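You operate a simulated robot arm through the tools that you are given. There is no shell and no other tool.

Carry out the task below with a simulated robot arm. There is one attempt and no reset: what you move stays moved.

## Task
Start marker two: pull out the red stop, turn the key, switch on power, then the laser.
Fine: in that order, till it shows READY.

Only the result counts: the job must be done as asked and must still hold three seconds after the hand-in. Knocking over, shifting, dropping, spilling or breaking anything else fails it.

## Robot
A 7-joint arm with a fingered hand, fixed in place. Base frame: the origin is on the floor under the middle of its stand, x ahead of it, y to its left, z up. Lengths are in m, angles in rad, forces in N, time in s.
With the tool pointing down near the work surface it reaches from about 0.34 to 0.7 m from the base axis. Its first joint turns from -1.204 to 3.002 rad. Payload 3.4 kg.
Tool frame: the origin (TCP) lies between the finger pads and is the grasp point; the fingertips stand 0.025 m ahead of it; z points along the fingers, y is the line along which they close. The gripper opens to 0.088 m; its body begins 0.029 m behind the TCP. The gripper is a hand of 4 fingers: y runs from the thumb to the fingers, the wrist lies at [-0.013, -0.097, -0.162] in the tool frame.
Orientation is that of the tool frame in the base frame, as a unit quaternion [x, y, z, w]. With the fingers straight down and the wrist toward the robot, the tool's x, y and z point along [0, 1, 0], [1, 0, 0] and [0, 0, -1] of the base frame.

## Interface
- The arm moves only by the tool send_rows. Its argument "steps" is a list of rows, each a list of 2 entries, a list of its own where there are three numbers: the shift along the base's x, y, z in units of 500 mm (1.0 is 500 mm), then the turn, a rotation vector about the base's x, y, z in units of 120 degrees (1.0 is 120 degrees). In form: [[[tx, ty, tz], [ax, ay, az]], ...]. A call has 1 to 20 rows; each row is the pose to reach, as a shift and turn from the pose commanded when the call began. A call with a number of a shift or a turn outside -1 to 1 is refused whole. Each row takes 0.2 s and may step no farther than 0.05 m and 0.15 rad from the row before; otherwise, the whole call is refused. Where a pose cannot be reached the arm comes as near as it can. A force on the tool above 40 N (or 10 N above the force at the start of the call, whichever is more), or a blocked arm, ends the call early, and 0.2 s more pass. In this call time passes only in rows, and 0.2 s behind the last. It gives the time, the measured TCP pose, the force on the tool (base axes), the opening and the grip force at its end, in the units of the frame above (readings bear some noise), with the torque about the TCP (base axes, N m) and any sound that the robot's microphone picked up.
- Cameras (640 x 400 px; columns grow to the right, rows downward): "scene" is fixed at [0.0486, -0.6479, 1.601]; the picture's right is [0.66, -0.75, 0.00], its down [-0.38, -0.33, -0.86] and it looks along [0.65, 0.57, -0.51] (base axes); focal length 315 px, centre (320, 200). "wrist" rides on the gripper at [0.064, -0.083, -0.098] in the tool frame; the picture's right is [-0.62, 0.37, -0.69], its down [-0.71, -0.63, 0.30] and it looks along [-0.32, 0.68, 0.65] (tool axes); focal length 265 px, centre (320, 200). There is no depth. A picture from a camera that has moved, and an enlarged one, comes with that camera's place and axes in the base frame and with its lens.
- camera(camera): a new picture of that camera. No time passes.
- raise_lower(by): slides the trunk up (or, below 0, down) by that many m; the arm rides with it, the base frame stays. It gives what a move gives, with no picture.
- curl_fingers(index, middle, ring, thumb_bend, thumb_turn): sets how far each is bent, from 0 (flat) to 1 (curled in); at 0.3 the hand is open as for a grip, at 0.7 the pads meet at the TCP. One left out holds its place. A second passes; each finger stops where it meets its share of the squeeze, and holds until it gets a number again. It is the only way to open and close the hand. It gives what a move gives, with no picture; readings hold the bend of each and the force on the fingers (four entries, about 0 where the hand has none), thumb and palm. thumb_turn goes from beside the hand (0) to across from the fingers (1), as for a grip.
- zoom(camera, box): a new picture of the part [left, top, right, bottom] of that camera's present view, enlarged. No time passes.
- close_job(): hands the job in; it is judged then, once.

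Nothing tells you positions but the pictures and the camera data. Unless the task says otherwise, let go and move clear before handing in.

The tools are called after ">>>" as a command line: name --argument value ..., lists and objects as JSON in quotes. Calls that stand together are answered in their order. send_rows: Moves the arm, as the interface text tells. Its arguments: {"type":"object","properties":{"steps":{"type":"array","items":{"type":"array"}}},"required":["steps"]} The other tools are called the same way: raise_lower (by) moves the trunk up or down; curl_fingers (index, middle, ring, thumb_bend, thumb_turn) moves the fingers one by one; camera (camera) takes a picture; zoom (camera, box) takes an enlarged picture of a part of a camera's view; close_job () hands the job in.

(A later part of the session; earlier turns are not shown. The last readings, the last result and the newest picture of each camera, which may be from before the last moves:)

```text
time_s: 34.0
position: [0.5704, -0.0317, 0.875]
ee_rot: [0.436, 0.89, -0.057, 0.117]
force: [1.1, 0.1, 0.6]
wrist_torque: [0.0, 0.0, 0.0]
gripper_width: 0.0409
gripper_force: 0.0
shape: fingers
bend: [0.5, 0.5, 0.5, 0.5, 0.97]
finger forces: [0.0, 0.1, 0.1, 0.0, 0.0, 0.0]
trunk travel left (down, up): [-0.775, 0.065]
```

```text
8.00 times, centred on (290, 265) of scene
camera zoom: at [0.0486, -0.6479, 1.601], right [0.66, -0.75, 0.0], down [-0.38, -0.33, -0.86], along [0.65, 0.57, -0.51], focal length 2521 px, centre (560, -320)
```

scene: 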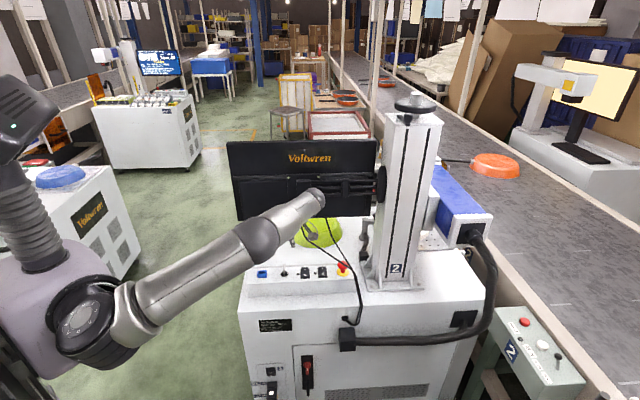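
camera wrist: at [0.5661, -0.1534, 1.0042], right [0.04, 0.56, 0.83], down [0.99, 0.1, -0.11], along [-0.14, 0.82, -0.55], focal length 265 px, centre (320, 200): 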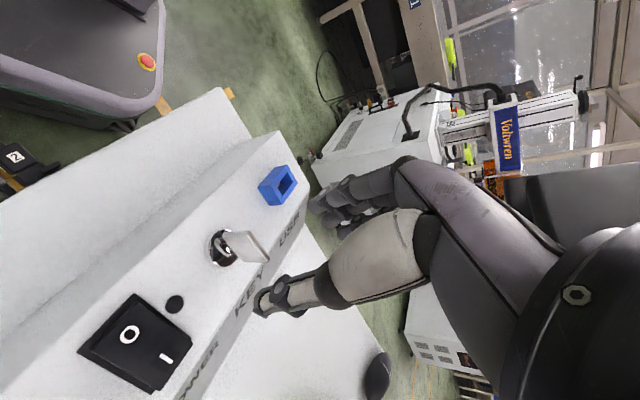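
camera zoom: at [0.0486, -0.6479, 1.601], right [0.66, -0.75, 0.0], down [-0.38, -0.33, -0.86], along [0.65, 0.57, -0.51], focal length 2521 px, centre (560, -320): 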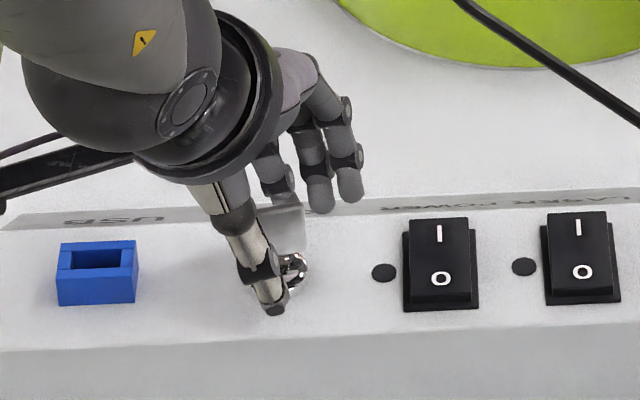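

>>> send_rows --steps '[[[0, 0, 0.03], [0, 0, 0]], [[0, 0, 0.08], [0, 0, 0]], [[-0.02, -0.02, 0.14], [0, 0, 0]], [[-0.06, -0.06, 0.2], [0, 0, 0]]]'

>>> camera --camera "wrist"

>>> zoom --camera "scene" --box '[260, 240, 320, 290]'

>>> camera --camera "scene"

```text
time_s: 35.0
position: [0.5388, -0.0622, 0.9775]
ee_rot: [0.436, 0.891, -0.057, 0.118]
force: [-0.1, -0.5, 0.6]
wrist_torque: [0.01, -0.05, -0.01]
gripper_width: 0.0413
gripper_force: 0.1
shape: fingers
bend: [0.5, 0.5, 0.5, 0.5, 0.97]
finger forces: [0.1, 0.1, 0.0, 0.0, 0.1, 0.0]
trunk travel left (down, up): [-0.775, 0.065]
```

```text
taken
camera wrist: at [0.4194, -0.0448, 1.055], right [0.55, -0.11, 0.83], down [-0.03, -0.99, -0.11], along [0.84, 0.04, -0.55], focal length 265 px, centre (320, 200)
```

wrist: 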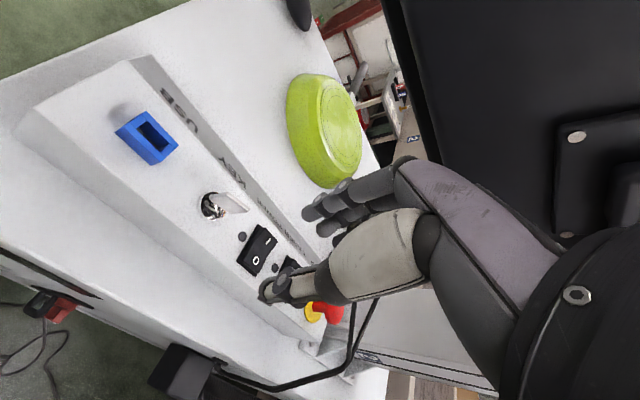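

```text
8.00 times, centred on (290, 265) of scene
camera zoom: at [0.0486, -0.6479, 1.601], right [0.66, -0.75, 0.0], down [-0.38, -0.33, -0.86], along [0.65, 0.57, -0.51], focal length 2521 px, centre (560, -320)
```

zoom: 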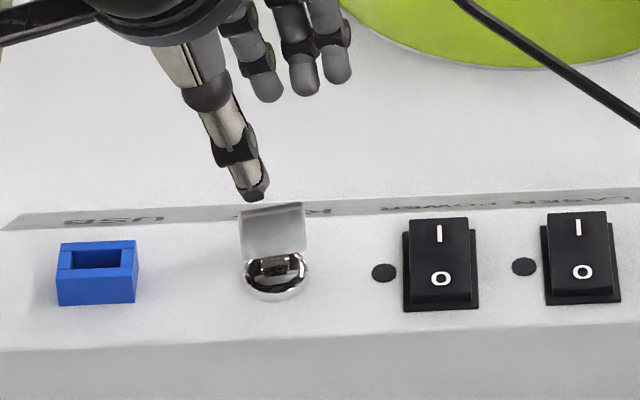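

```text
taken
```

scene: 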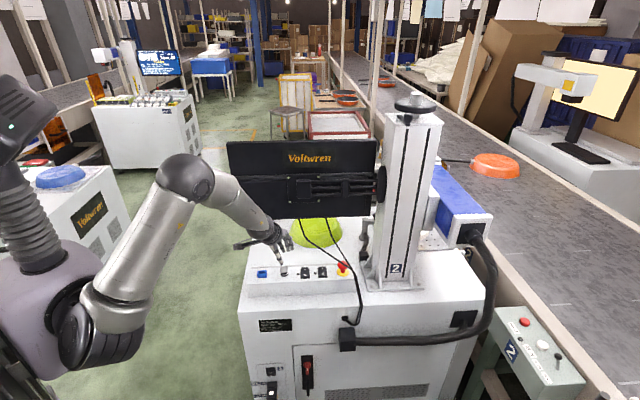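

>>> zoom --camera "wrist" --box '[170, 160, 290, 260]'

>>> zoom --camera "scene" --box '[270, 255, 302, 280]'

>>> zoom --camera "scene" --box '[168, 82, 184, 95]'

```text
4.00 times, centred on (230, 210) of wrist
camera zoom: at [0.4194, -0.0448, 1.055], right [0.55, -0.11, 0.83], down [-0.03, -0.99, -0.11], along [0.84, 0.04, -0.55], focal length 1062 px, centre (680, 160)
```

zoom: 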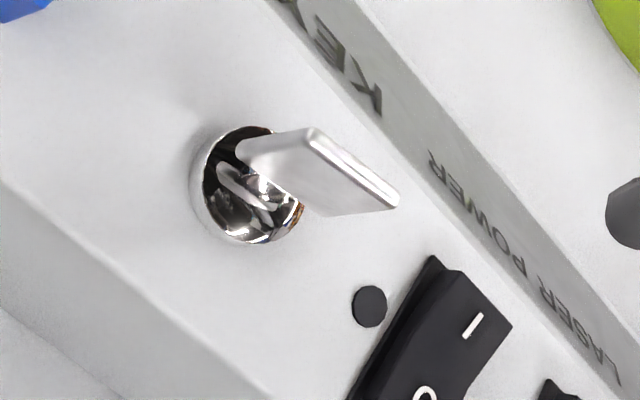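

```text
16.00 times, centred on (286, 268) of scene
camera zoom: at [0.0486, -0.6479, 1.601], right [0.66, -0.75, 0.0], down [-0.38, -0.33, -0.86], along [0.65, 0.57, -0.51], focal length 5042 px, centre (864, -880)
```

zoom: 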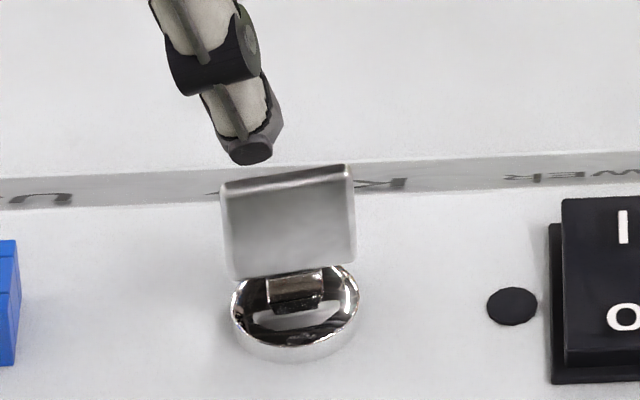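

```text
16.00 times, centred on (176, 88) of scene
camera zoom: at [0.0486, -0.6479, 1.601], right [0.66, -0.75, 0.0], down [-0.38, -0.33, -0.86], along [0.65, 0.57, -0.51], focal length 5042 px, centre (2624, 1984)
```

zoom: 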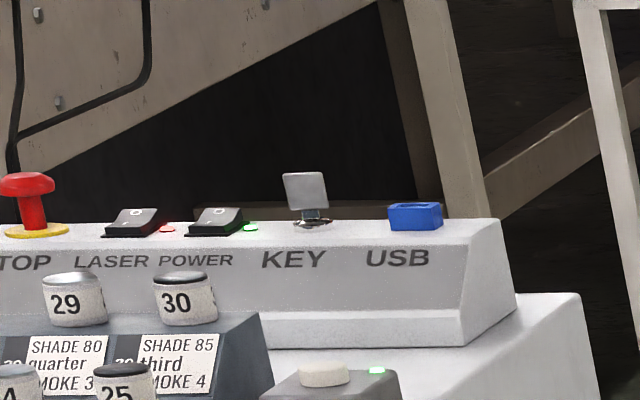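

The key has turned about 80° clockwise and was already there before the hand slipped, so it is on its stop; marker 3's key sits the same way. Next is a one-finger pointing shape for the rockers. I'll back off to free space and curl the other fingers.

>>> send_rows --steps '[[[-0.04, -0.06, 0.06], [0, 0, 0]], [[-0.07, -0.12, 0.12], [0, 0, 0]]]'

>>> curl_fingers --index 0.25 --middle 1.0 --ring 1.0

>>> curl_fingers --thumb_bend 1.0

>>> camera --camera "wrist"

>>> zoom --camera "scene" --box '[220, 180, 340, 280]'

```text
time_s: 35.6
position: [0.5049, -0.1251, 1.0373]
ee_rot: [0.436, 0.891, -0.057, 0.116]
force: [0.4, -0.4, -0.1]
wrist_torque: [0.01, 0.02, -0.01]
gripper_width: 0.0412
gripper_force: 0.0
shape: fingers
bend: [0.5, 0.5, 0.5, 0.5, 0.97]
finger forces: [0.0, 0.0, 0.0, 0.0, 0.0, 0.1]
trunk travel left (down, up): [-0.775, 0.065]
```

```text
time_s: 36.6
position: [0.5062, -0.1246, 1.0365]
ee_rot: [0.437, 0.89, -0.057, 0.117]
force: [0.8, 0.1, 0.1]
wrist_torque: [-0.02, 0.01, 0.01]
gripper_width: 0.0694
gripper_force: 0.0
shape: fingers
bend: [0.25, 1.0, 1.0, 0.5, 0.97]
finger forces: [0.0, 0.0, 0.1, 0.1, 0.0, 0.0]
trunk travel left (down, up): [-0.775, 0.065]
```

```text
time_s: 37.6
position: [0.5059, -0.124, 1.0372]
ee_rot: [0.436, 0.89, -0.058, 0.117]
force: [0.6, 0.3, -0.6]
wrist_torque: [-0.03, -0.02, -0.01]
gripper_width: 0.0229
gripper_force: 0.1
shape: fingers
bend: [0.25, 1.0, 1.0, 0.99, 0.97]
finger forces: [0.0, 0.1, 0.0, 0.1, 0.0, 0.1]
trunk travel left (down, up): [-0.775, 0.065]
```

```text
taken
camera wrist: at [0.386, -0.1066, 1.1142], right [0.55, -0.11, 0.83], down [-0.03, -0.99, -0.11], along [0.84, 0.04, -0.55], focal length 265 px, centre (320, 200)
```

wrist: 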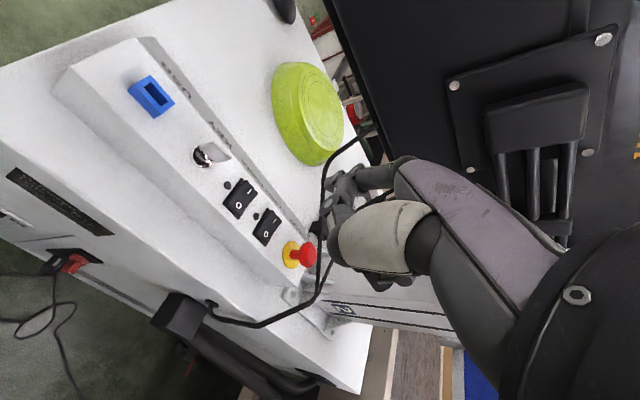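

```text
4.00 times, centred on (280, 230) of scene
camera zoom: at [0.0486, -0.6479, 1.601], right [0.66, -0.75, 0.0], down [-0.38, -0.33, -0.86], along [0.65, 0.57, -0.51], focal length 1260 px, centre (480, 80)
```

zoom: 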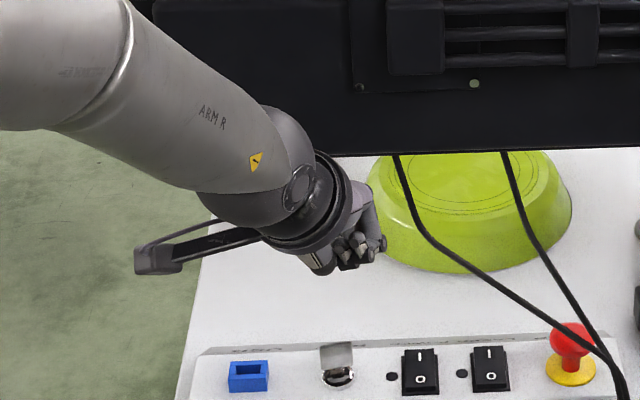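

>>> zoom --camera "wrist" --box '[290, 140, 450, 300]'

>>> zoom --camera "scene" --box '[280, 220, 330, 260]'

```text
2.50 times, centred on (370, 220) of wrist
camera zoom: at [0.386, -0.1066, 1.1142], right [0.55, -0.11, 0.83], down [-0.03, -0.99, -0.11], along [0.84, 0.04, -0.55], focal length 664 px, centre (195, 150)
```

zoom: 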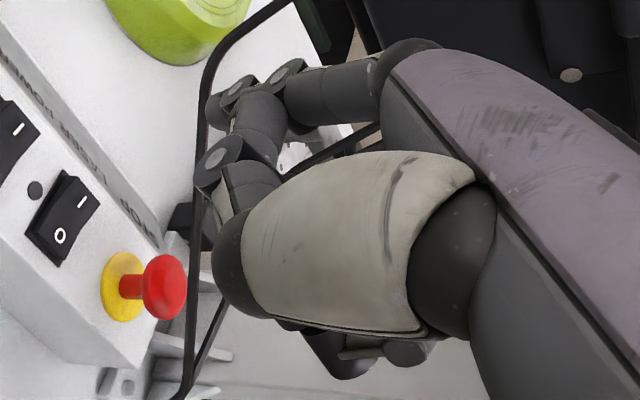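

```text
10.00 times, centred on (305, 240) of scene
camera zoom: at [0.0486, -0.6479, 1.601], right [0.66, -0.75, 0.0], down [-0.38, -0.33, -0.86], along [0.65, 0.57, -0.51], focal length 3151 px, centre (470, -200)
```

zoom: 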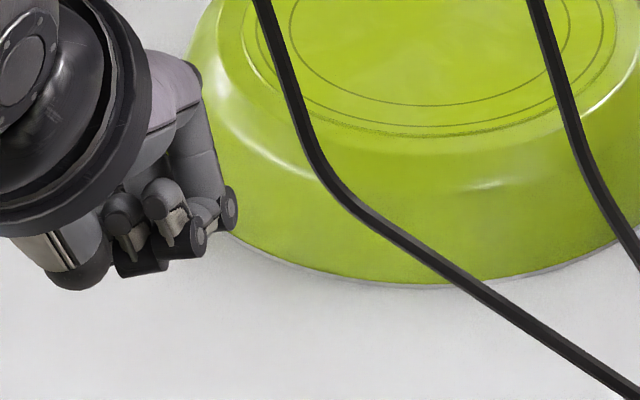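

The thumb tucks in alongside the index, leaving the index tip leading. I'll reorient the hand to point forward and down (30° lean along +x), which keeps it clear of the cable above the LASER rocker.

>>> curl_fingers --index 0.3

>>> send_rows --steps '[[[0, 0, 0], [0.05, 0.038, 0]], [[-0.02, 0, 0.02], [0.0988, 0.0766, 0]]]'

>>> send_rows --steps '[[[0, 0, 0], [0, 0, -0.06]], [[0, 0, 0], [0, 0, -0.12]], [[0, 0, 0], [0, 0, -0.18]], [[0, 0, 0], [0, 0, -0.24]], [[0, 0, 0], [0, 0, -0.315]]]'

>>> send_rows --steps '[[[0, 0, 0], [0, -0.06, 0]], [[0, 0, 0], [0, -0.12, 0]], [[0, 0, 0], [0, -0.18, 0]], [[0, 0, 0], [0, -0.25, 0]]]'

>>> camera --camera "wrist"

>>> camera --camera "scene"

```text
time_s: 38.6
position: [0.5052, -0.1245, 1.0364]
ee_rot: [0.436, 0.89, -0.058, 0.116]
force: [0.9, -0.9, -0.1]
wrist_torque: [0.02, 0.01, 0.01]
gripper_width: 0.0214
gripper_force: 0.2
shape: fingers
bend: [0.29, 1.0, 1.0, 0.99, 0.97]
finger forces: [0.0, 0.0, 0.0, 0.1, 0.1, 0.1]
trunk travel left (down, up): [-0.775, 0.065]
```

```text
time_s: 39.2
position: [0.4944, -0.1235, 1.0473]
ee_rot: [0.441, 0.898, 0.0, 0.0]
force: [0.5, 0.3, -0.9]
wrist_torque: [0.02, -0.01, 0.01]
gripper_width: 0.0213
gripper_force: 0.1
shape: fingers
bend: [0.29, 1.0, 1.0, 0.99, 0.97]
finger forces: [0.0, 0.1, 0.1, 0.0, 0.0, 0.0]
trunk travel left (down, up): [-0.775, 0.065]
```

```text
refused: row 5 steps farther than a row can; nothing moved
```

```text
time_s: 40.2
position: [0.4953, -0.1217, 1.0462]
ee_rot: [0.424, 0.868, 0.116, 0.232]
force: [-0.2, 1.1, -0.3]
wrist_torque: [-0.01, 0.0, -0.03]
gripper_width: 0.0216
gripper_force: 0.0
shape: fingers
bend: [0.29, 1.0, 1.0, 0.99, 0.97]
finger forces: [0.1, 0.0, 0.0, 0.1, 0.1, 0.0]
trunk travel left (down, up): [-0.775, 0.065]
```

```text
taken
camera wrist: at [0.3547, -0.1232, 1.0781], right [0.23, -0.26, 0.94], down [0.1, -0.95, -0.29], along [0.97, 0.16, -0.19], focal length 265 px, centre (320, 200)
```

wrist: 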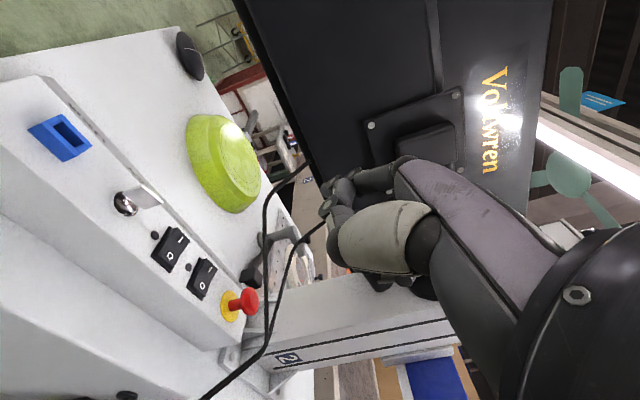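

```text
taken
```

scene: 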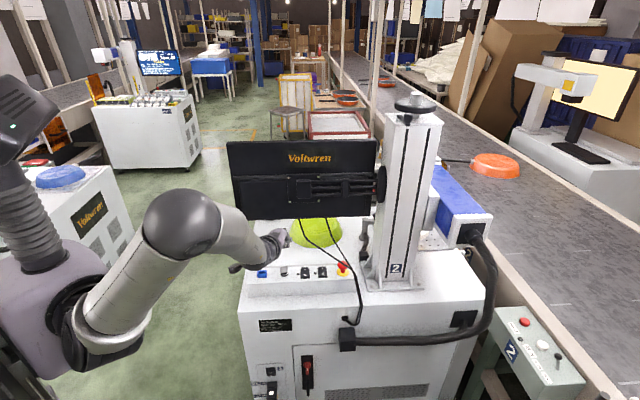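

One call was refused because a step was too large, so only the lean happened. I'll complete the yaw by rotating about the tool axis instead.

>>> send_rows --steps '[[[0, 0, 0], [0.0315, 0, -0.0546]], [[0, 0, 0], [0.063, 0, -0.1091]], [[0, 0, 0], [0.0945, 0, -0.1637]], [[0, 0, 0], [0.126, 0, -0.2182]], [[0, 0, 0], [0.1575, 0, -0.2728]]]'

>>> camera --camera "wrist"

>>> zoom --camera "scene" --box '[210, 190, 350, 290]'

```text
time_s: 41.4
position: [0.4965, -0.1215, 1.0463]
ee_rot: [0.683, 0.682, 0.183, 0.183]
force: [0.4, -0.8, 0.4]
wrist_torque: [0.0, 0.0, 0.02]
gripper_width: 0.0215
gripper_force: 0.1
shape: fingers
bend: [0.29, 1.0, 1.0, 0.99, 0.97]
finger forces: [0.1, 0.0, 0.0, 0.0, 0.0, 0.0]
trunk travel left (down, up): [-0.775, 0.065]
```

```text
taken
camera wrist: at [0.3744, -0.0576, 1.089], right [-0.03, -0.62, 0.78], down [-0.39, -0.71, -0.58], along [0.92, -0.33, -0.22], focal length 265 px, centre (320, 200)
```

wrist: 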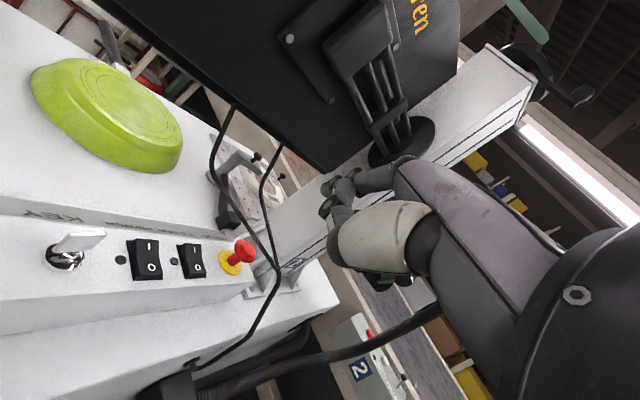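

```text
4.00 times, centred on (280, 240) of scene
camera zoom: at [0.0486, -0.6479, 1.601], right [0.66, -0.75, 0.0], down [-0.38, -0.33, -0.86], along [0.65, 0.57, -0.51], focal length 1260 px, centre (480, 40)
```

zoom: 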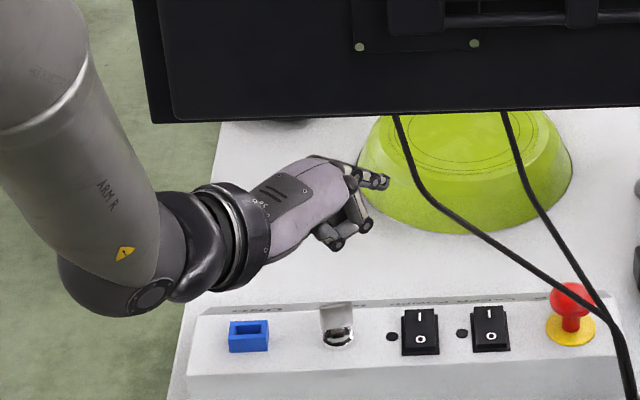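

>>> zoom --camera "scene" --box '[270, 220, 320, 260]'

>>> zoom --camera "wrist" --box '[300, 140, 440, 300]'

```text
10.00 times, centred on (295, 240) of scene
camera zoom: at [0.0486, -0.6479, 1.601], right [0.66, -0.75, 0.0], down [-0.38, -0.33, -0.86], along [0.65, 0.57, -0.51], focal length 3151 px, centre (570, -200)
```

zoom: 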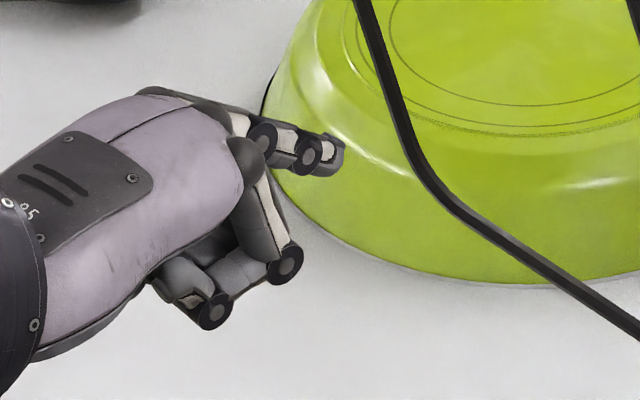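

```text
2.50 times, centred on (370, 220) of wrist
camera zoom: at [0.3744, -0.0576, 1.089], right [-0.03, -0.62, 0.78], down [-0.39, -0.71, -0.58], along [0.92, -0.33, -0.22], focal length 664 px, centre (195, 150)
```

zoom: 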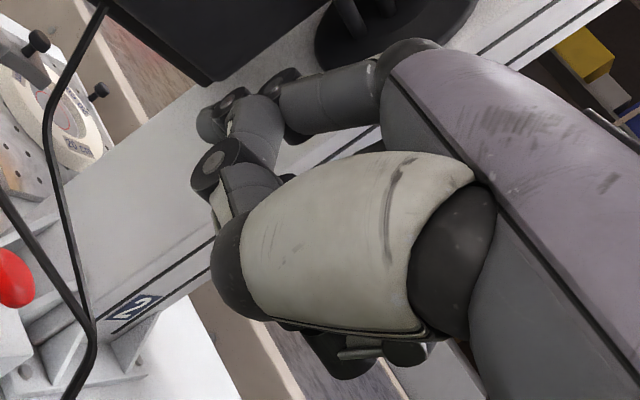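

With this hand shape the tucked thumb would pass near the key. Using the ring finger as the pointer with the hand square to the panel keeps the thumb in front of the panel edge and the body left of the cable. I'll reshape and turn.

>>> curl_fingers --thumb_bend 0.4

>>> curl_fingers --index 1.0 --middle 1.0 --ring 0.3

>>> curl_fingers --thumb_bend 1.0

>>> send_rows --steps '[[[0, 0, 0], [0, 0, 0.07]], [[0, 0, 0], [0, 0, 0.14]], [[0, 0, 0], [0, 0, 0.21]], [[0, 0, 0], [0, 0, 0.28]], [[0, 0, 0], [0, 0, 0.34]], [[0, 0, 0], [0, 0, 0.375]]]'

>>> send_rows --steps '[[[0, 0, 0], [-0.0295, 0.0295, 0]]]'

>>> camera --camera "wrist"

>>> zoom --camera "scene" --box '[210, 190, 350, 290]'

```text
time_s: 42.4
position: [0.4958, -0.1218, 1.0467]
ee_rot: [0.683, 0.682, 0.183, 0.184]
force: [0.2, 0.5, 0.8]
wrist_torque: [-0.03, -0.03, -0.02]
gripper_width: 0.0741
gripper_force: 0.0
shape: fingers
bend: [0.3, 1.0, 1.0, 0.4, 0.97]
finger forces: [0.1, 0.0, 0.1, 0.0, 0.1, 0.0]
trunk travel left (down, up): [-0.775, 0.065]
```

```text
time_s: 43.4
position: [0.4965, -0.1225, 1.047]
ee_rot: [0.683, 0.683, 0.183, 0.183]
force: [-0.4, -0.2, -0.3]
wrist_torque: [0.02, 0.01, -0.03]
gripper_width: 0.0485
gripper_force: 0.0
shape: fingers
bend: [1.0, 1.0, 0.3, 0.4, 0.97]
finger forces: [0.1, 0.0, 0.0, 0.0, 0.1, 0.0]
trunk travel left (down, up): [-0.775, 0.065]
```

```text
time_s: 44.4
position: [0.4954, -0.1212, 1.0467]
ee_rot: [0.683, 0.683, 0.183, 0.183]
force: [-0.1, -0.6, -0.7]
wrist_torque: [0.02, 0.03, 0.03]
gripper_width: 0.0249
gripper_force: 0.0
shape: fingers
bend: [1.0, 1.0, 0.3, 0.92, 0.97]
finger forces: [0.0, 0.1, 0.0, 0.0, 0.1, 0.0]
trunk travel left (down, up): [-0.775, 0.065]
```

```text
time_s: 45.8
position: [0.497, -0.122, 1.0443]
ee_rot: [0.37, 0.893, 0.238, 0.098]
force: [0.3, -0.6, 0.0]
wrist_torque: [0.0, 0.02, 0.02]
gripper_width: 0.0252
gripper_force: 0.0
shape: fingers
bend: [1.0, 1.0, 0.3, 0.92, 0.97]
finger forces: [0.1, 0.0, 0.0, 0.0, 0.1, 0.0]
trunk travel left (down, up): [-0.775, 0.065]
```

```text
time_s: 46.2
position: [0.4966, -0.1218, 1.0449]
ee_rot: [0.375, 0.902, 0.198, 0.083]
force: [0.0, 0.1, 1.0]
wrist_torque: [0.01, 0.01, 0.01]
gripper_width: 0.025
gripper_force: 0.1
shape: fingers
bend: [1.0, 1.0, 0.3, 0.92, 0.97]
finger forces: [0.1, 0.0, 0.1, 0.0, 0.1, 0.0]
trunk travel left (down, up): [-0.775, 0.065]
```

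```text
taken
camera wrist: at [0.3677, -0.1592, 1.0985], right [0.47, -0.41, 0.78], down [0.19, -0.82, -0.54], along [0.86, 0.4, -0.3], focal length 265 px, centre (320, 200)
```

wrist: 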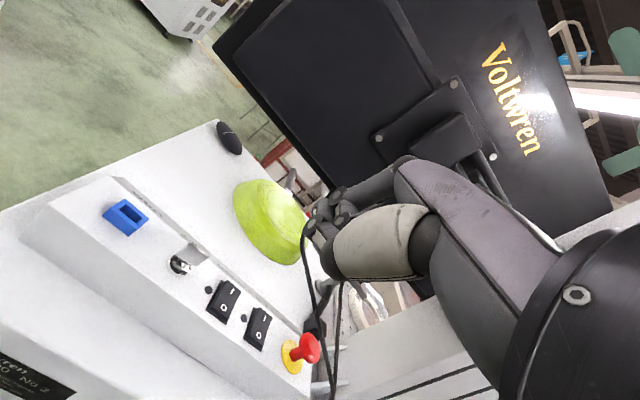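

```text
4.00 times, centred on (280, 240) of scene
camera zoom: at [0.0486, -0.6479, 1.601], right [0.66, -0.75, 0.0], down [-0.38, -0.33, -0.86], along [0.65, 0.57, -0.51], focal length 1260 px, centre (480, 40)
```

zoom: 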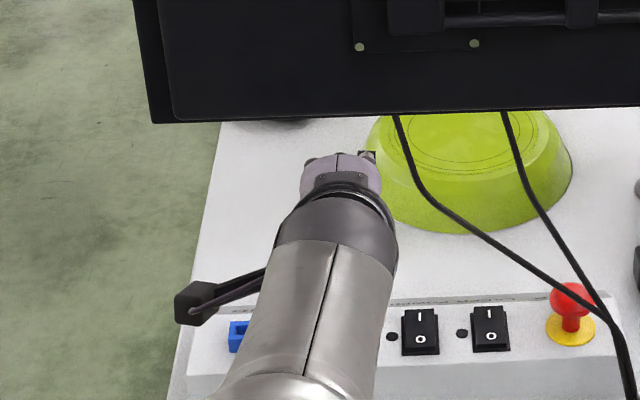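

>>> zoom --camera "wrist" --box '[290, 150, 430, 290]'

>>> camera --camera "scene"

>>> zoom --camera "scene" --box '[270, 215, 320, 255]'

```text
2.86 times, centred on (360, 220) of wrist
camera zoom: at [0.3677, -0.1592, 1.0985], right [0.47, -0.41, 0.78], down [0.19, -0.82, -0.54], along [0.86, 0.4, -0.3], focal length 758 px, centre (206, 143)
```

zoom: 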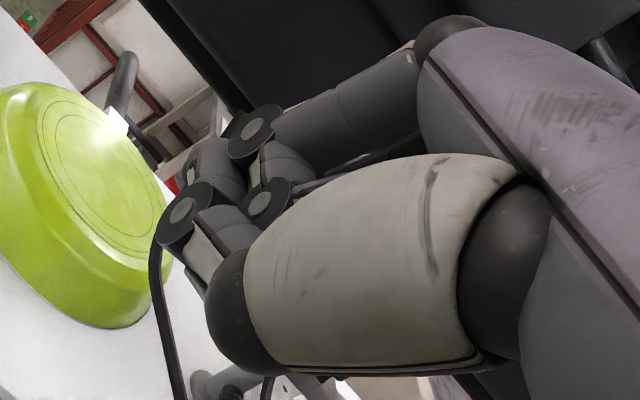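

```text
taken
```

scene: 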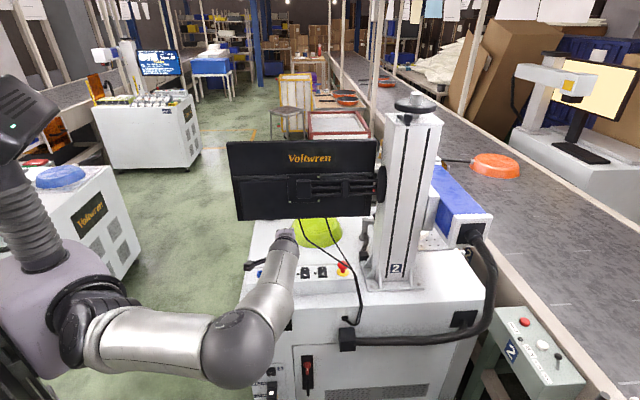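

```text
10.00 times, centred on (295, 235) of scene
camera zoom: at [0.0486, -0.6479, 1.601], right [0.66, -0.75, 0.0], down [-0.38, -0.33, -0.86], along [0.65, 0.57, -0.51], focal length 3151 px, centre (570, -150)
```

zoom: 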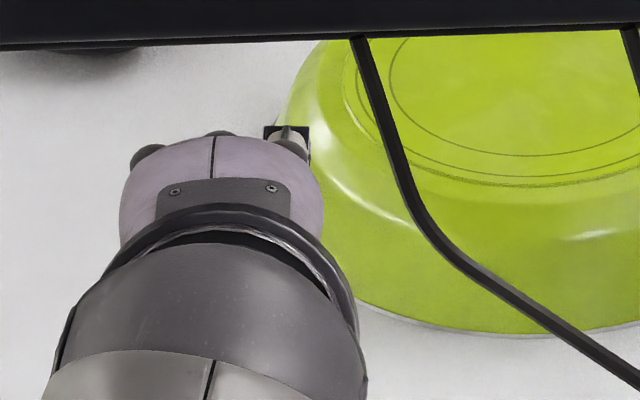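

The ring finger now leads but the tucked thumb sits close below it. I'll see whether swinging the thumb beside the hand gives more clearance.

>>> curl_fingers --thumb_bend 0.5

>>> curl_fingers --thumb_turn 0.0

>>> camera --camera "wrist"

>>> zoom --camera "scene" --box '[250, 205, 330, 265]'

```text
time_s: 47.2
position: [0.4962, -0.1215, 1.0457]
ee_rot: [0.373, 0.902, 0.2, 0.082]
force: [-0.4, -0.3, 0.4]
wrist_torque: [0.0, -0.01, 0.01]
gripper_width: 0.0442
gripper_force: 0.0
shape: fingers
bend: [1.0, 1.0, 0.3, 0.5, 0.97]
finger forces: [0.1, 0.0, 0.1, 0.0, 0.0, 0.0]
trunk travel left (down, up): [-0.775, 0.065]
```

```text
time_s: 48.2
position: [0.497, -0.1216, 1.0451]
ee_rot: [0.374, 0.902, 0.2, 0.083]
force: [0.6, -0.2, 0.3]
wrist_torque: [-0.06, 0.01, -0.02]
gripper_width: 0.0671
gripper_force: 0.1
shape: fingers
bend: [1.0, 1.0, 0.3, 0.5, 0.0]
finger forces: [0.1, 0.0, 0.1, 0.0, 0.0, 0.0]
trunk travel left (down, up): [-0.775, 0.065]
```

```text
taken
camera wrist: at [0.3675, -0.1598, 1.0985], right [0.47, -0.41, 0.78], down [0.19, -0.82, -0.54], along [0.86, 0.4, -0.3], focal length 265 px, centre (320, 200)
```

wrist: 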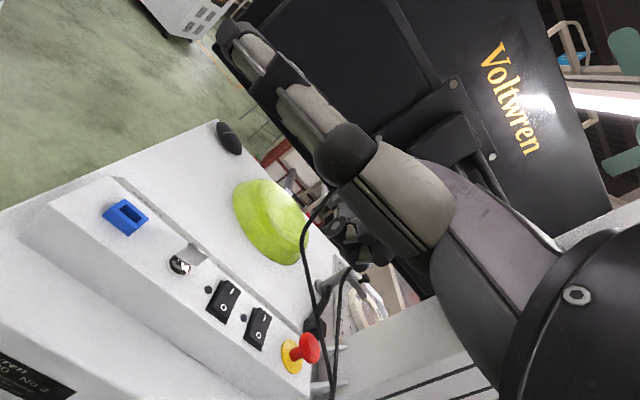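

```text
6.67 times, centred on (290, 235) of scene
camera zoom: at [0.0486, -0.6479, 1.601], right [0.66, -0.75, 0.0], down [-0.38, -0.33, -0.86], along [0.65, 0.57, -0.51], focal length 2101 px, centre (520, -33)
```

zoom: 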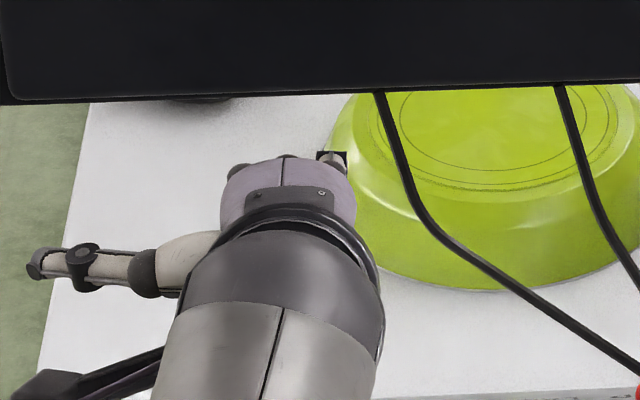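

With the thumb swung out level to the left and the ring finger leading, clearances look good. I'll reduce the lean to 18° and move over the POWER rocker's I side.

>>> send_rows --steps '[[[0.03, 0.01, -0.04], [-0.0412, 0.0412, 0]], [[0.07, 0.03, -0.1], [-0.0412, 0.0412, 0]], [[0.11, 0.045, -0.16], [-0.0412, 0.0412, 0]], [[0.153, 0.0566, -0.22], [-0.0412, 0.0412, 0]], [[0.153, 0.0566, -0.28], [-0.0412, 0.0412, 0]]]'

>>> camera --camera "wrist"

>>> zoom --camera "scene" --box '[240, 210, 360, 290]'

```text
time_s: 49.4
position: [0.5735, -0.0929, 0.9068]
ee_rot: [0.379, 0.912, 0.145, 0.061]
force: [0.0, 0.1, -0.6]
wrist_torque: [-0.02, 0.0, 0.0]
gripper_width: 0.0673
gripper_force: 0.1
shape: fingers
bend: [1.0, 1.0, 0.3, 0.5, 0.0]
finger forces: [0.0, 0.0, 0.0, 0.0, 0.0, 0.1]
trunk travel left (down, up): [-0.775, 0.065]
```

```text
taken
camera wrist: at [0.4505, -0.1265, 0.9737], right [0.53, -0.34, 0.77], down [0.15, -0.86, -0.48], along [0.83, 0.37, -0.41], focal length 265 px, centre (320, 200)
```

wrist: 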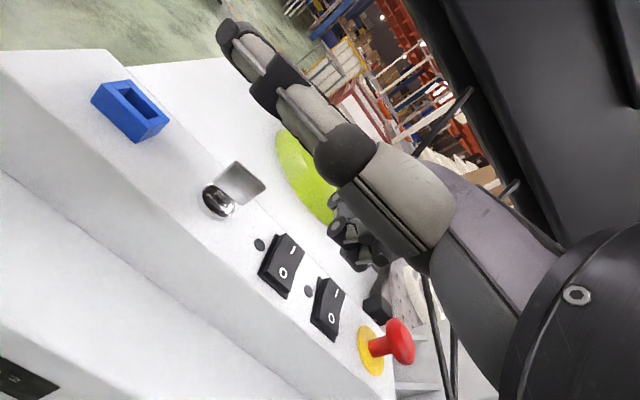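

```text
5.00 times, centred on (300, 250) of scene
camera zoom: at [0.0486, -0.6479, 1.601], right [0.66, -0.75, 0.0], down [-0.38, -0.33, -0.86], along [0.65, 0.57, -0.51], focal length 1576 px, centre (420, -50)
```

zoom: 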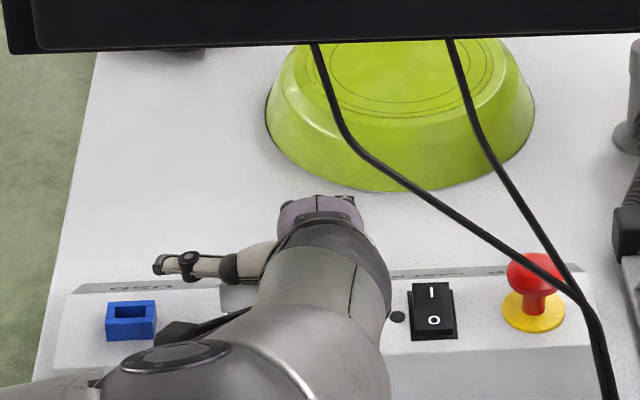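

>>> zoom --camera "wrist" --box '[240, 170, 420, 350]'

```text
2.22 times, centred on (330, 260) of wrist
camera zoom: at [0.4505, -0.1265, 0.9737], right [0.53, -0.34, 0.77], down [0.15, -0.86, -0.48], along [0.83, 0.37, -0.41], focal length 590 px, centre (298, 67)
```

zoom: 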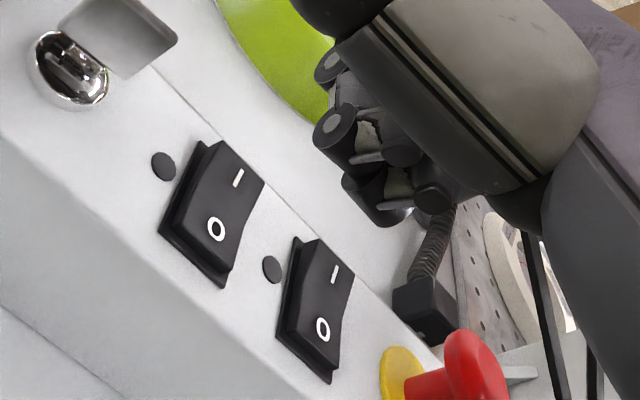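

The coordinates match the wrist view, with the I mark where predicted. I'll lower toward the rocker in small steps, watching for contact.

>>> send_rows --steps '[[[0, 0, -0.04], [0, 0, 0]], [[0, 0, -0.074], [0, 0, 0]]]'

>>> zoom --camera "wrist" --box '[240, 170, 420, 350]'

>>> zoom --camera "scene" --box '[260, 220, 360, 290]'

```text
time_s: 50.0
position: [0.5731, -0.0948, 0.8693]
ee_rot: [0.376, 0.913, 0.145, 0.058]
force: [0.3, -0.2, 0.5]
wrist_torque: [0.0, -0.03, -0.01]
gripper_width: 0.0673
gripper_force: 0.1
shape: fingers
bend: [1.0, 1.0, 0.3, 0.5, 0.0]
finger forces: [0.0, 0.1, 0.0, 0.0, 0.0, 0.0]
trunk travel left (down, up): [-0.775, 0.065]
```

```text
2.22 times, centred on (330, 260) of wrist
camera zoom: at [0.4499, -0.1262, 0.9364], right [0.53, -0.34, 0.77], down [0.15, -0.86, -0.48], along [0.83, 0.37, -0.41], focal length 590 px, centre (298, 67)
```

zoom: 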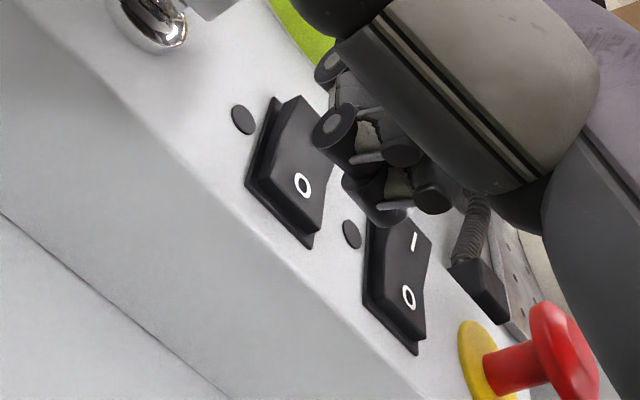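

```text
5.71 times, centred on (310, 255) of scene
camera zoom: at [0.0486, -0.6479, 1.601], right [0.66, -0.75, 0.0], down [-0.38, -0.33, -0.86], along [0.65, 0.57, -0.51], focal length 1801 px, centre (377, -114)
```

zoom: 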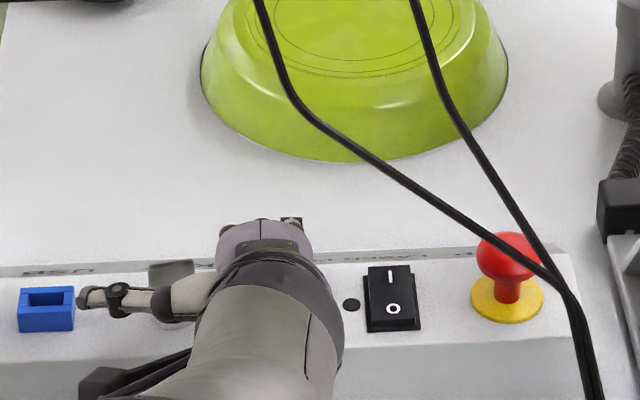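

>>> send_rows --steps '[[[0.001, 0.003, -0.01], [0, 0, 0]], [[0.001, 0.003, -0.02], [0, 0, 0]], [[0.001, 0.003, -0.026], [0, 0, 0]]]'

>>> zoom --camera "wrist" --box '[240, 170, 420, 350]'

```text
time_s: 50.8
position: [0.5746, -0.0914, 0.8573]
ee_rot: [0.378, 0.912, 0.145, 0.06]
force: [-0.6, -0.4, 0.1]
wrist_torque: [0.01, -0.05, -0.01]
gripper_width: 0.0674
gripper_force: 0.0
shape: fingers
bend: [1.0, 1.0, 0.3, 0.5, 0.0]
finger forces: [0.0, 0.1, 0.0, 0.0, 0.0, 0.0]
trunk travel left (down, up): [-0.775, 0.065]
```

```text
2.22 times, centred on (330, 260) of wrist
camera zoom: at [0.4501, -0.1239, 0.9239], right [0.53, -0.34, 0.77], down [0.15, -0.86, -0.48], along [0.83, 0.37, -0.41], focal length 590 px, centre (298, 67)
```

zoom: 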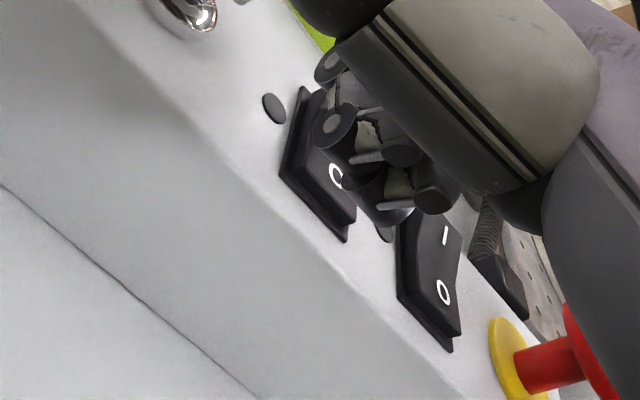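

>>> send_rows --steps '[[[0, 0, -0.005], [0, 0, 0]], [[0, 0, -0.01], [0, 0, 0]]]'

>>> zoom --camera "wrist" --box '[240, 170, 420, 350]'

```text
time_s: 51.4
position: [0.5715, -0.092, 0.8516]
ee_rot: [0.378, 0.913, 0.144, 0.06]
force: [-0.5, 0.2, 1.1]
wrist_torque: [0.04, -0.03, -0.02]
gripper_width: 0.0675
gripper_force: 0.0
shape: fingers
bend: [1.0, 1.0, 0.3, 0.5, 0.0]
finger forces: [0.0, 0.0, 0.8, 0.1, 0.1, 0.0]
trunk travel left (down, up): [-0.775, 0.065]
```

```text
2.22 times, centred on (330, 260) of wrist
camera zoom: at [0.4496, -0.1243, 0.9184], right [0.53, -0.34, 0.77], down [0.15, -0.86, -0.48], along [0.83, 0.37, -0.41], focal length 590 px, centre (298, 67)
```

zoom: 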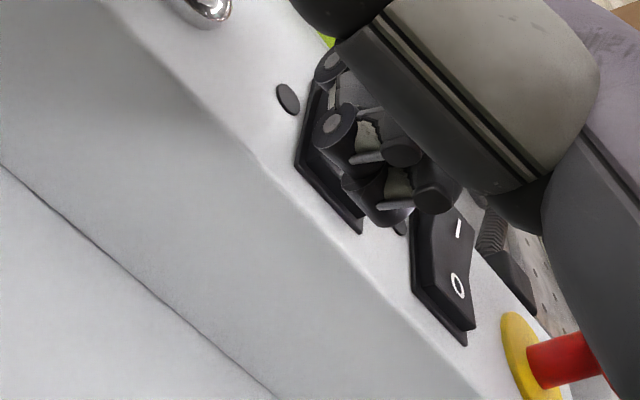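

The ring finger has just touched the rocker (0.8 N). Now I'll press.

>>> send_rows --steps '[[[0, 0, -0.006], [0, 0, 0]], [[0, 0, -0.012], [0, 0, 0]]]'

>>> zoom --camera "wrist" --box '[240, 170, 420, 350]'

```text
time_s: 52.0
position: [0.5726, -0.0914, 0.8462]
ee_rot: [0.378, 0.912, 0.146, 0.06]
force: [0.0, -1.3, 5.5]
wrist_torque: [0.12, -0.22, -0.05]
gripper_width: 0.0671
gripper_force: 2.0
shape: fingers
bend: [1.0, 1.0, 0.29, 0.5, 0.0]
finger forces: [0.0, 0.1, 4.1, 0.1, 0.1, 0.1]
trunk travel left (down, up): [-0.775, 0.065]
```

```text
2.22 times, centred on (330, 260) of wrist
camera zoom: at [0.4488, -0.1243, 0.9127], right [0.53, -0.34, 0.77], down [0.15, -0.86, -0.48], along [0.83, 0.37, -0.41], focal length 590 px, centre (298, 67)
```

zoom: 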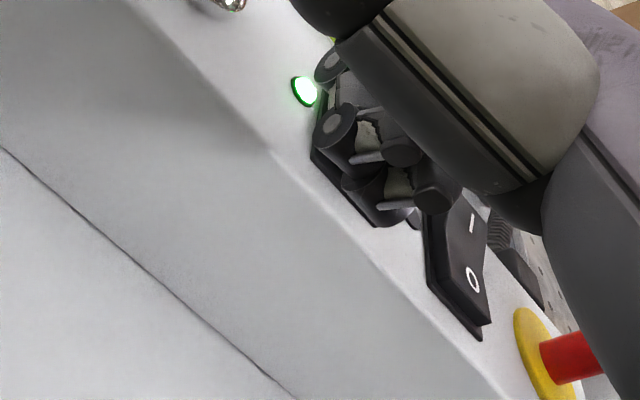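

The POWER lamp is lit green. I'll press a touch more to make sure it latches, then lift off.

>>> send_rows --steps '[[[0, 0, -0.004], [0, 0, 0]]]'

>>> send_rows --steps '[[[0, 0, 0.03], [0, 0, 0]], [[0, 0, 0.08], [0, 0, 0]], [[0, 0, 0.12], [0, 0, 0]]]'

>>> camera --camera "wrist"

>>> zoom --camera "wrist" --box '[240, 170, 420, 350]'

```text
time_s: 52.4
position: [0.5726, -0.0909, 0.8448]
ee_rot: [0.377, 0.913, 0.146, 0.061]
force: [-2.0, -2.2, 7.2]
wrist_torque: [0.17, -0.41, -0.08]
gripper_width: 0.0673
gripper_force: 3.7
shape: fingers
bend: [1.0, 1.0, 0.29, 0.5, 0.0]
finger forces: [0.0, 0.0, 7.0, 0.1, 0.1, 0.0]
trunk travel left (down, up): [-0.775, 0.065]
```

```text
time_s: 53.2
position: [0.5723, -0.092, 0.9047]
ee_rot: [0.377, 0.913, 0.145, 0.06]
force: [-0.2, 0.0, -0.2]
wrist_torque: [0.01, 0.01, -0.02]
gripper_width: 0.0673
gripper_force: 0.0
shape: fingers
bend: [1.0, 1.0, 0.3, 0.5, 0.0]
finger forces: [0.0, 0.0, 0.0, 0.0, 0.1, 0.0]
trunk travel left (down, up): [-0.775, 0.065]
```

```text
taken
camera wrist: at [0.4492, -0.1248, 0.9708], right [0.54, -0.34, 0.77], down [0.15, -0.86, -0.48], along [0.83, 0.37, -0.41], focal length 265 px, centre (320, 200)
```

wrist: 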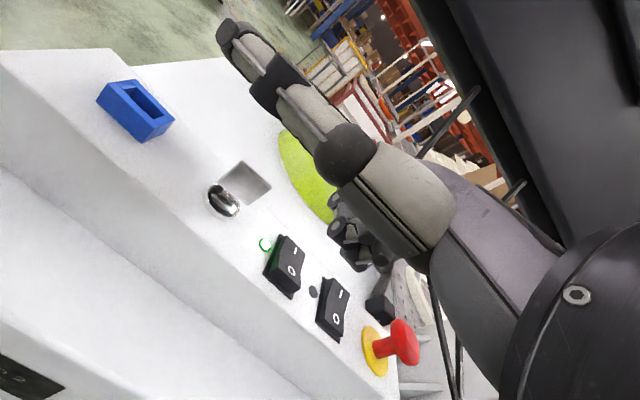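

```text
2.22 times, centred on (330, 260) of wrist
camera zoom: at [0.4492, -0.1248, 0.9708], right [0.54, -0.34, 0.77], down [0.15, -0.86, -0.48], along [0.83, 0.37, -0.41], focal length 590 px, centre (298, 67)
```

zoom: 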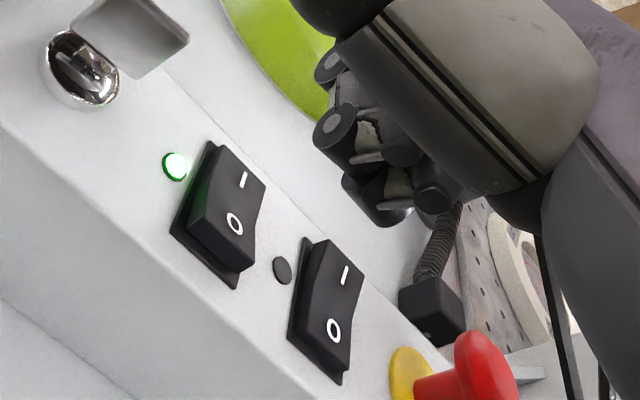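

POWER has latched, with the lamp green and the rocker flipped. Next I'll back away from the cable, shift over to LASER and come in low under the cable.

>>> send_rows --steps '[[[-0.0566, -0.0566, 0], [0, 0, 0]], [[-0.0152, -0.098, 0], [0, 0, 0]], [[0.0222, -0.1428, 0], [0, 0, 0]], [[0.0222, -0.1428, -0.046], [0, 0, 0]], [[0.0222, -0.1428, -0.09], [0, 0, 0]]]'

>>> camera --camera "wrist"

>>> zoom --camera "scene" --box '[260, 220, 380, 300]'

```text
time_s: 54.4
position: [0.5853, -0.1646, 0.8558]
ee_rot: [0.378, 0.913, 0.145, 0.059]
force: [0.2, -0.3, -0.3]
wrist_torque: [-0.01, -0.01, 0.01]
gripper_width: 0.0672
gripper_force: 0.1
shape: fingers
bend: [1.0, 1.0, 0.3, 0.5, 0.0]
finger forces: [0.0, 0.1, 0.0, 0.0, 0.1, 0.1]
trunk travel left (down, up): [-0.775, 0.065]
```

```text
taken
camera wrist: at [0.4611, -0.1972, 0.9239], right [0.53, -0.34, 0.77], down [0.15, -0.86, -0.48], along [0.83, 0.37, -0.41], focal length 265 px, centre (320, 200)
```

wrist: 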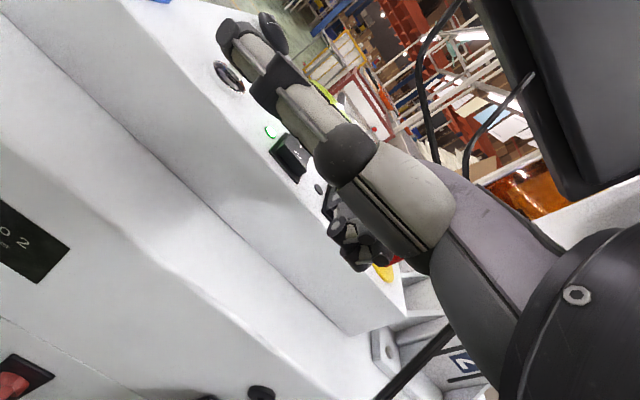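

```text
5.00 times, centred on (320, 260) of scene
camera zoom: at [0.0486, -0.6479, 1.601], right [0.66, -0.75, 0.0], down [-0.38, -0.33, -0.86], along [0.65, 0.57, -0.51], focal length 1576 px, centre (320, -100)
```

zoom: 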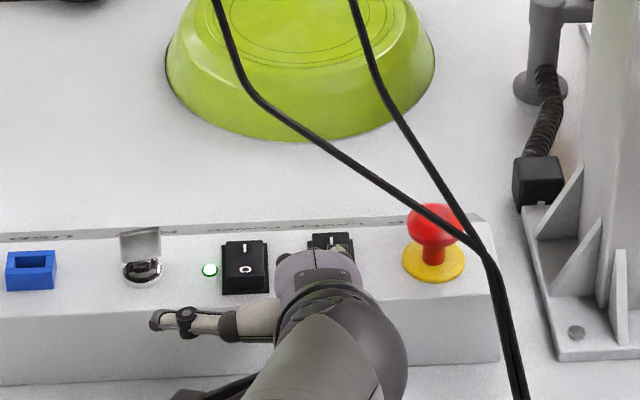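

>>> zoom --camera "scene" --box '[290, 240, 354, 290]'

>>> zoom --camera "wrist" --box '[260, 140, 440, 320]'

```text
8.00 times, centred on (322, 265) of scene
camera zoom: at [0.0486, -0.6479, 1.601], right [0.66, -0.75, 0.0], down [-0.38, -0.33, -0.86], along [0.65, 0.57, -0.51], focal length 2521 px, centre (304, -320)
```

zoom: 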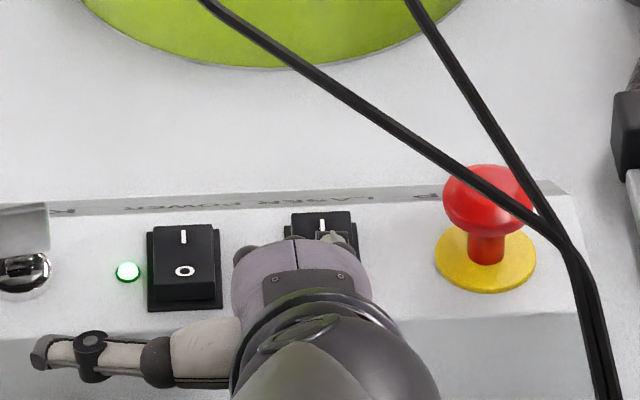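

```text
2.22 times, centred on (350, 230) of wrist
camera zoom: at [0.4611, -0.1972, 0.9239], right [0.53, -0.34, 0.77], down [0.15, -0.86, -0.48], along [0.83, 0.37, -0.41], focal length 590 px, centre (253, 133)
```

zoom: 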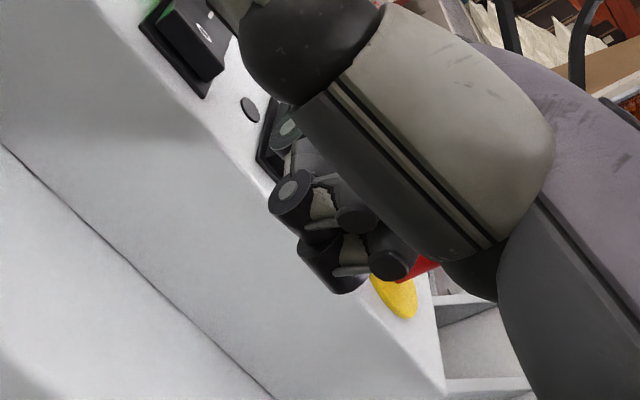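

The ring fingertip is lined up with the LASER rocker, and the cable is well above. I'll slide forward under the cable at this height.

>>> send_rows --steps '[[[0.0185, 0.02, 0], [0, 0, 0]], [[0.037, 0.04, 0], [0, 0, 0]], [[0.0538, 0.0594, 0], [0, 0, 0]]]'

>>> zoom --camera "scene" --box '[290, 230, 370, 290]'

>>> camera --camera "wrist"

```text
time_s: 55.2
position: [0.6109, -0.1329, 0.8578]
ee_rot: [0.378, 0.912, 0.145, 0.059]
force: [0.1, 0.2, -0.4]
wrist_torque: [0.0, 0.01, 0.04]
gripper_width: 0.0672
gripper_force: 0.2
shape: fingers
bend: [1.0, 1.0, 0.3, 0.5, 0.0]
finger forces: [0.0, 0.1, 0.0, 0.0, 0.0, 0.1]
trunk travel left (down, up): [-0.775, 0.065]
```

```text
6.67 times, centred on (330, 260) of scene
camera zoom: at [0.0486, -0.6479, 1.601], right [0.66, -0.75, 0.0], down [-0.38, -0.33, -0.86], along [0.65, 0.57, -0.51], focal length 2101 px, centre (253, -200)
```

zoom: 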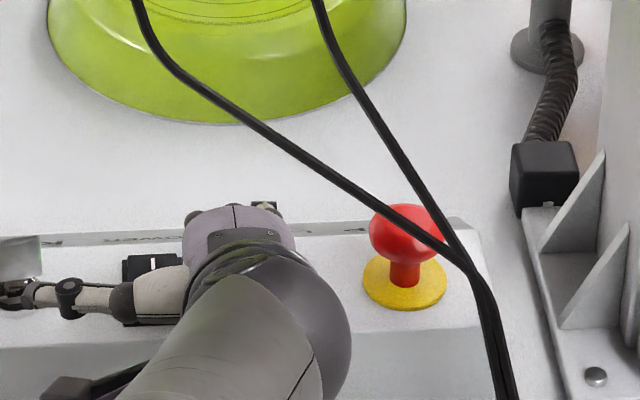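

```text
taken
camera wrist: at [0.488, -0.1658, 0.9249], right [0.54, -0.34, 0.77], down [0.15, -0.86, -0.48], along [0.83, 0.37, -0.41], focal length 265 px, centre (320, 200)
```

wrist: 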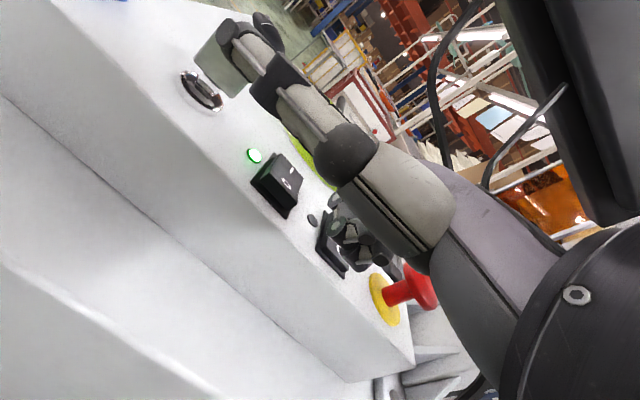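

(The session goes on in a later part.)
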